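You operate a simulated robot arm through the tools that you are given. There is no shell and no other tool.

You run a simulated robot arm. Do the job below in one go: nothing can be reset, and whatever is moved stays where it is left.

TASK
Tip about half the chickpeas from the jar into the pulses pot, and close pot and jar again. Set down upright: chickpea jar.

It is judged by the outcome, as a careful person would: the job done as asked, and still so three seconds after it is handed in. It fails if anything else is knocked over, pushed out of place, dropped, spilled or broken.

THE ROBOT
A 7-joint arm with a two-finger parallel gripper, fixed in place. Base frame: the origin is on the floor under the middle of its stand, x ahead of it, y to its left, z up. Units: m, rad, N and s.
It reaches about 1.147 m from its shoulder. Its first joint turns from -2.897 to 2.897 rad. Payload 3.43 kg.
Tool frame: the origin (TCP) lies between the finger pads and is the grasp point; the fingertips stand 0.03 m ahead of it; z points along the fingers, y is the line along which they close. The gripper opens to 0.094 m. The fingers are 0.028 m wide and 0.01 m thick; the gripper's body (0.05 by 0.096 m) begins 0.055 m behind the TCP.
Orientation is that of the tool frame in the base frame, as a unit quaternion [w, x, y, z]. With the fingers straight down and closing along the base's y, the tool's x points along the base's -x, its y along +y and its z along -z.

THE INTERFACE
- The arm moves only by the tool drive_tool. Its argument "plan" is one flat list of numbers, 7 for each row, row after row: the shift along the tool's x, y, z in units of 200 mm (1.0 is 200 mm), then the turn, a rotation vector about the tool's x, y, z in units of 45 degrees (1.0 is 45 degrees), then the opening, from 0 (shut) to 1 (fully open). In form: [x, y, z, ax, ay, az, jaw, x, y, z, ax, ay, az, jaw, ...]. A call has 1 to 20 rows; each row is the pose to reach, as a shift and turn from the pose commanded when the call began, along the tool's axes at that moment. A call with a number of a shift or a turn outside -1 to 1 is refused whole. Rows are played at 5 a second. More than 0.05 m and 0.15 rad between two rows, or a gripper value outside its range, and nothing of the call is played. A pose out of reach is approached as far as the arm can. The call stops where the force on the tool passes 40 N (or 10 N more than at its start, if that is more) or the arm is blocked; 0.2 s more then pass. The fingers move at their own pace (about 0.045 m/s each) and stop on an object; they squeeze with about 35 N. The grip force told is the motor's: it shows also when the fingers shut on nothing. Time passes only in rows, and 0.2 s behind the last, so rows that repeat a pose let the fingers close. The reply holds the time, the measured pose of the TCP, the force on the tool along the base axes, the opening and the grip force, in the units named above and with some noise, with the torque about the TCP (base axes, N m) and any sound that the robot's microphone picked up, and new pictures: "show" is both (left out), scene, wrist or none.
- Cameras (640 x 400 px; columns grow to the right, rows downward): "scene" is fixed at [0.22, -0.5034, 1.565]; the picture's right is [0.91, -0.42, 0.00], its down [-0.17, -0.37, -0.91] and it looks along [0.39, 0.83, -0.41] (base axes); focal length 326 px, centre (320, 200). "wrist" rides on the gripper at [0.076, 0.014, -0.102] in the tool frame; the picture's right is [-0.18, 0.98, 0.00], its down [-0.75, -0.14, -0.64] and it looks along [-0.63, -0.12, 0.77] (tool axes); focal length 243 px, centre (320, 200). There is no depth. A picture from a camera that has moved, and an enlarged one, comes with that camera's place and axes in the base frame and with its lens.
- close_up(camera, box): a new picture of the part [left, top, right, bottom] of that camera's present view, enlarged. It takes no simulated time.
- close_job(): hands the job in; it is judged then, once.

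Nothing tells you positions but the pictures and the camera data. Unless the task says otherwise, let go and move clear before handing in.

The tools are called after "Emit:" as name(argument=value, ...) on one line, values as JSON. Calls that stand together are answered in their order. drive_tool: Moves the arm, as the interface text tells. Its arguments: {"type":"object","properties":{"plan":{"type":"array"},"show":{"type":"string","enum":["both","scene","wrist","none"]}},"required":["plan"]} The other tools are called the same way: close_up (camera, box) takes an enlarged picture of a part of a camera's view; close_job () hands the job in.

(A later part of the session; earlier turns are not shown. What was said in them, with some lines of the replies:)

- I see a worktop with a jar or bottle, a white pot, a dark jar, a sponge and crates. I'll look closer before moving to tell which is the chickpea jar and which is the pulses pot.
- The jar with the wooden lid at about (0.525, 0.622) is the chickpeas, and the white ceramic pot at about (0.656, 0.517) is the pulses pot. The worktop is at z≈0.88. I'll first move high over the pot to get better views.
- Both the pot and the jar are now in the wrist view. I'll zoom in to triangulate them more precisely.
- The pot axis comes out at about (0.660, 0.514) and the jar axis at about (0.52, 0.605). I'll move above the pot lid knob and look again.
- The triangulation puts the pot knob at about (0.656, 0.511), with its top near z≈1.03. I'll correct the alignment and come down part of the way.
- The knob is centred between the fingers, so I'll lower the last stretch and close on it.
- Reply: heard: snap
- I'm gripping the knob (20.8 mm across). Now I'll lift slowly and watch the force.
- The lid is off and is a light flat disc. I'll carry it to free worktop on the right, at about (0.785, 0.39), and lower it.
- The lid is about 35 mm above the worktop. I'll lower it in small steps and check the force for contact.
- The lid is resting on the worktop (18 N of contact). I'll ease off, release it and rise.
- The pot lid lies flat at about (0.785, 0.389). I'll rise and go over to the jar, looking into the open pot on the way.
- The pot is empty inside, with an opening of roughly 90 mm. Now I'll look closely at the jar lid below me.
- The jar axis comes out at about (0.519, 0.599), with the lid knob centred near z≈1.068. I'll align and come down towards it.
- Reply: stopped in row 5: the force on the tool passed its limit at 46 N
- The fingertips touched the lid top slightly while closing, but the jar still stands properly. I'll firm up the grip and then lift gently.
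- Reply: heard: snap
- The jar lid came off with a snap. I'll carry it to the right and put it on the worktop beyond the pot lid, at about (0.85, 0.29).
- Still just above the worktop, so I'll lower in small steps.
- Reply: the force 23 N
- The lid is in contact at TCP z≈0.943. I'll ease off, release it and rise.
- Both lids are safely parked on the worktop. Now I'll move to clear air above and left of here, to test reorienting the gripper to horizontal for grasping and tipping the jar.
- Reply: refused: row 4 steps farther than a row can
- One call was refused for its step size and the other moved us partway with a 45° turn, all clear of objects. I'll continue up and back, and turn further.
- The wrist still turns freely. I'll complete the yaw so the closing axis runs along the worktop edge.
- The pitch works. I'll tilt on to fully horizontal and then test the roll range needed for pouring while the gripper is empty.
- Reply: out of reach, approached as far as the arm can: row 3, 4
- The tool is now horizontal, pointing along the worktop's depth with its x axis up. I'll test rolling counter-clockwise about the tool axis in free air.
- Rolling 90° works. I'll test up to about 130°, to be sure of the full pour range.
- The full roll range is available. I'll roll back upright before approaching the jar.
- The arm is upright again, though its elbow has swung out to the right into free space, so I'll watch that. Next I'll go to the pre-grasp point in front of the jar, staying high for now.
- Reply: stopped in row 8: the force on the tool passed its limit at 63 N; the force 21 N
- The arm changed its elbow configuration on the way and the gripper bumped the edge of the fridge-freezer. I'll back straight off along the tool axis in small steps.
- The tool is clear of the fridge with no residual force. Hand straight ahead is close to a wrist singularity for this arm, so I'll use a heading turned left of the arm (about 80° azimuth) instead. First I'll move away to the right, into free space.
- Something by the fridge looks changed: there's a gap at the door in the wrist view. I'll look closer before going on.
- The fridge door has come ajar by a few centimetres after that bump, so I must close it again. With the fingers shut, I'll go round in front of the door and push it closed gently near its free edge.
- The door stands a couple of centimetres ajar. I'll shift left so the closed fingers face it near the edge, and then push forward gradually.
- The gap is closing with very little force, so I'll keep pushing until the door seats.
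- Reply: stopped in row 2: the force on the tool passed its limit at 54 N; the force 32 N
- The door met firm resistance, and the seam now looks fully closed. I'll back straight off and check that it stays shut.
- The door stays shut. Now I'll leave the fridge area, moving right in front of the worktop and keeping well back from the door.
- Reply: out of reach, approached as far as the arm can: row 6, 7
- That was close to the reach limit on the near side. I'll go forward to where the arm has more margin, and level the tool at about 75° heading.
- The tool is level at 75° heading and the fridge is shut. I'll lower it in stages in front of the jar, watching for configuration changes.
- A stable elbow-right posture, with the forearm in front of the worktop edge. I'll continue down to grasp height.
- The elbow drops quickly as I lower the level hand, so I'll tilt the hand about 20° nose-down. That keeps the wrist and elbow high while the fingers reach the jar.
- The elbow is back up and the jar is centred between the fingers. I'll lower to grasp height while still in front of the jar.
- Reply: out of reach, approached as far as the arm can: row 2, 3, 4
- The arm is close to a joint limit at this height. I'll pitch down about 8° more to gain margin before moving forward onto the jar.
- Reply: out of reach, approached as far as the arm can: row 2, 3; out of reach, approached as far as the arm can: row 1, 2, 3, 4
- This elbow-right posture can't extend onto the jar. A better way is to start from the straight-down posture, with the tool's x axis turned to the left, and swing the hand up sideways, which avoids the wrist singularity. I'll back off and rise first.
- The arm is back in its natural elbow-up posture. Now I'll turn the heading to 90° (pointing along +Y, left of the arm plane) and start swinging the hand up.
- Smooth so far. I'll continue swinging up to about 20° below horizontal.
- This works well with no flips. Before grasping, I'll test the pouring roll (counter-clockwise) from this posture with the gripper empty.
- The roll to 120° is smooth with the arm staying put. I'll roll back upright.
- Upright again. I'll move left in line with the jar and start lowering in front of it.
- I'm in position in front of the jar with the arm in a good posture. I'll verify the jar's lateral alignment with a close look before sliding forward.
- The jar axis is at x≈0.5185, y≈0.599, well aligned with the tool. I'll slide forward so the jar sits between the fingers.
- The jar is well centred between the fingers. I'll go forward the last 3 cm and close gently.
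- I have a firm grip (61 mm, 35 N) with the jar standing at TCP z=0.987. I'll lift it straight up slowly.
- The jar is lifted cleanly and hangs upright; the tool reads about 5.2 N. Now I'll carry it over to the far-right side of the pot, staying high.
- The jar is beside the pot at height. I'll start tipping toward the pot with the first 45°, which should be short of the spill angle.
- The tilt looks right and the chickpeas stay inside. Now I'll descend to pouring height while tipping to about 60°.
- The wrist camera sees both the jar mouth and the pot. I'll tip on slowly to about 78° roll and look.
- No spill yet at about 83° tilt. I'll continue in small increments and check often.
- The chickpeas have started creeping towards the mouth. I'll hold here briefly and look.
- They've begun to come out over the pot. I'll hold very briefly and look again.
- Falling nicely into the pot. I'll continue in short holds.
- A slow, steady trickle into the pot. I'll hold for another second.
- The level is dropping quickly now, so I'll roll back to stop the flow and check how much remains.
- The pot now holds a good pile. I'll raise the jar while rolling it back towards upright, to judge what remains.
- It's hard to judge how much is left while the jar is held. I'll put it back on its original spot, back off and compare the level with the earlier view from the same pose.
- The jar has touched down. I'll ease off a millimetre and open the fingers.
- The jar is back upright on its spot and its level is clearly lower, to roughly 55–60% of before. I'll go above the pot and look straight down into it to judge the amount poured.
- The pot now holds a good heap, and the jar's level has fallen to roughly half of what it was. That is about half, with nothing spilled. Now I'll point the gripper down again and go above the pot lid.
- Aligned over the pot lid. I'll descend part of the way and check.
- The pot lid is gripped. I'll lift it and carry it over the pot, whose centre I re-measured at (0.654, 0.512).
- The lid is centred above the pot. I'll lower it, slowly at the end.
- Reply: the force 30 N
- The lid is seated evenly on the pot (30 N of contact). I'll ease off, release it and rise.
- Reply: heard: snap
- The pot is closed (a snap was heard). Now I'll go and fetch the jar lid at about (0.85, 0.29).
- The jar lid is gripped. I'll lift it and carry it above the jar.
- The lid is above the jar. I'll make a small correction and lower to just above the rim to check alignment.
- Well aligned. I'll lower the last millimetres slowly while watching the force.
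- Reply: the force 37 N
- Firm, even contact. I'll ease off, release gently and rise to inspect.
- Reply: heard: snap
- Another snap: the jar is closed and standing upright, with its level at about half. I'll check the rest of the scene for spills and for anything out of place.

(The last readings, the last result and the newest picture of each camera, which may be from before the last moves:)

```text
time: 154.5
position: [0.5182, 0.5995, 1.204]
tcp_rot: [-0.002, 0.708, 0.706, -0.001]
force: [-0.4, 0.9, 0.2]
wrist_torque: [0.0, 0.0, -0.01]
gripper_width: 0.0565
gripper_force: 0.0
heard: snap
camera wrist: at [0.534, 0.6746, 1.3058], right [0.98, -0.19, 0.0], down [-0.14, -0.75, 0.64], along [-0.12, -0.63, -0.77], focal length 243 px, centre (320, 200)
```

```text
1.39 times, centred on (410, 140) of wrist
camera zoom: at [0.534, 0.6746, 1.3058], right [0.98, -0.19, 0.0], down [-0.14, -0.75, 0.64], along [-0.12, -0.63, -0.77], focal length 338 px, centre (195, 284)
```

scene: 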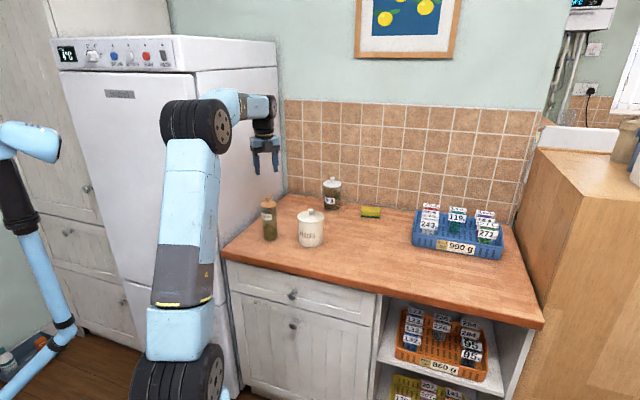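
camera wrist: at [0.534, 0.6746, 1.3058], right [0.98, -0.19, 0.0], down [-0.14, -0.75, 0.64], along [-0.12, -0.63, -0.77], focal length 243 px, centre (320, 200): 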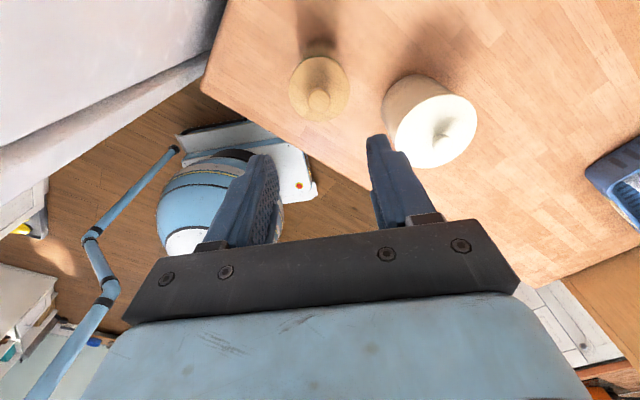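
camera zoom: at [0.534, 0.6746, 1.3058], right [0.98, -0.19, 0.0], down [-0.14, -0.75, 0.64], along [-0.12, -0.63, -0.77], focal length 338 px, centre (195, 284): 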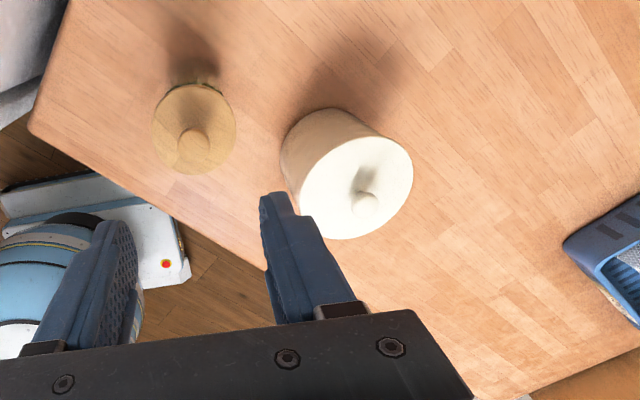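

No spills: the fridge door is shut, the milk jar, sponge and crates are untouched, and both vessels are closed. I'll move the arm clear and take a final look.

Emit:
drive_tool(plan=[0, 0, -0.15, 0, 0, 0, 0.6, -0.1, 0.02, -0.3, 0, 0, 0, 0.6, -0.25, 0.04, -0.4, 0, 0, 0, 0.6, -0.4, 0.06, -0.45, 0, 0, 0, 0.6, -0.5, 0.08, -0.45, 0, 0, 0, 0.6, -0.5, 0.08, -0.45, 0, 0, 0, 0.6, -0.5, 0.08, -0.45, 0, 0, 0, 0.6], show="both")

Emit:
close_up(camera="scene", box=[240, 180, 360, 260])

```text
time: 156.1
position: [0.5336, 0.4985, 1.2941]
tcp_rot: [-0.002, 0.708, 0.706, -0.001]
force: [0.0, -0.6, -0.5]
wrist_torque: [0.02, 0.01, -0.04]
gripper_width: 0.0564
gripper_force: 0.0
camera wrist: at [0.5488, 0.5744, 1.396], right [0.98, -0.19, 0.0], down [-0.14, -0.75, 0.64], along [-0.12, -0.63, -0.77], focal length 243 px, centre (320, 200)
```

scene: 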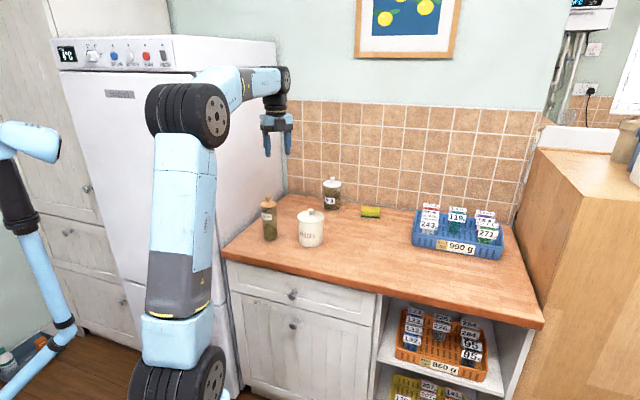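
wrist: 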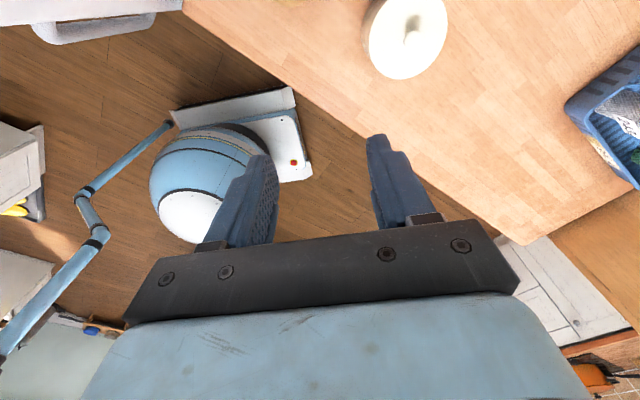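

```text
5.00 times, centred on (300, 220) of scene
camera zoom: at [0.22, -0.5034, 1.565], right [0.91, -0.42, 0.0], down [-0.17, -0.37, -0.91], along [0.39, 0.83, -0.41], focal length 1628 px, centre (420, 100)
```

zoom: 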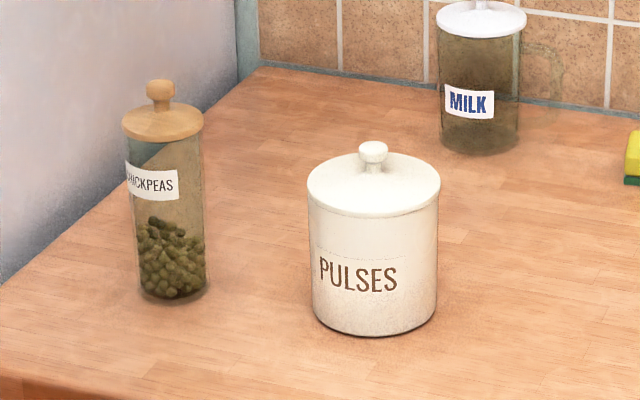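

The chickpea jar stands upright and closed with about half its contents left, the pulses pot is closed with the other half inside, and nothing else is out of place. The arm is clear, so I'm handing the job in.

Emit:
close_job()

```text
The job is handed in.
```

I tipped about half the chickpeas into the pulses pot and closed both. The jar is back upright on its original spot, and I've handed the job in.

- **Amount:** judging by eye, about half is left in the jar and the rest is in the pot. I had no exact weight or count.
- **Lids:** both pressed down firmly and gave a snap as I let go.
- **Fridge door:** while turning the gripper I bumped the fridge-freezer and its door came a few centimetres ajar. I pushed it shut and it stayed closed in later checks.
- **Rest of the kitchen:** I saw no spilled chickpeas, and the milk jar, sponge and crates looked undisturbed.
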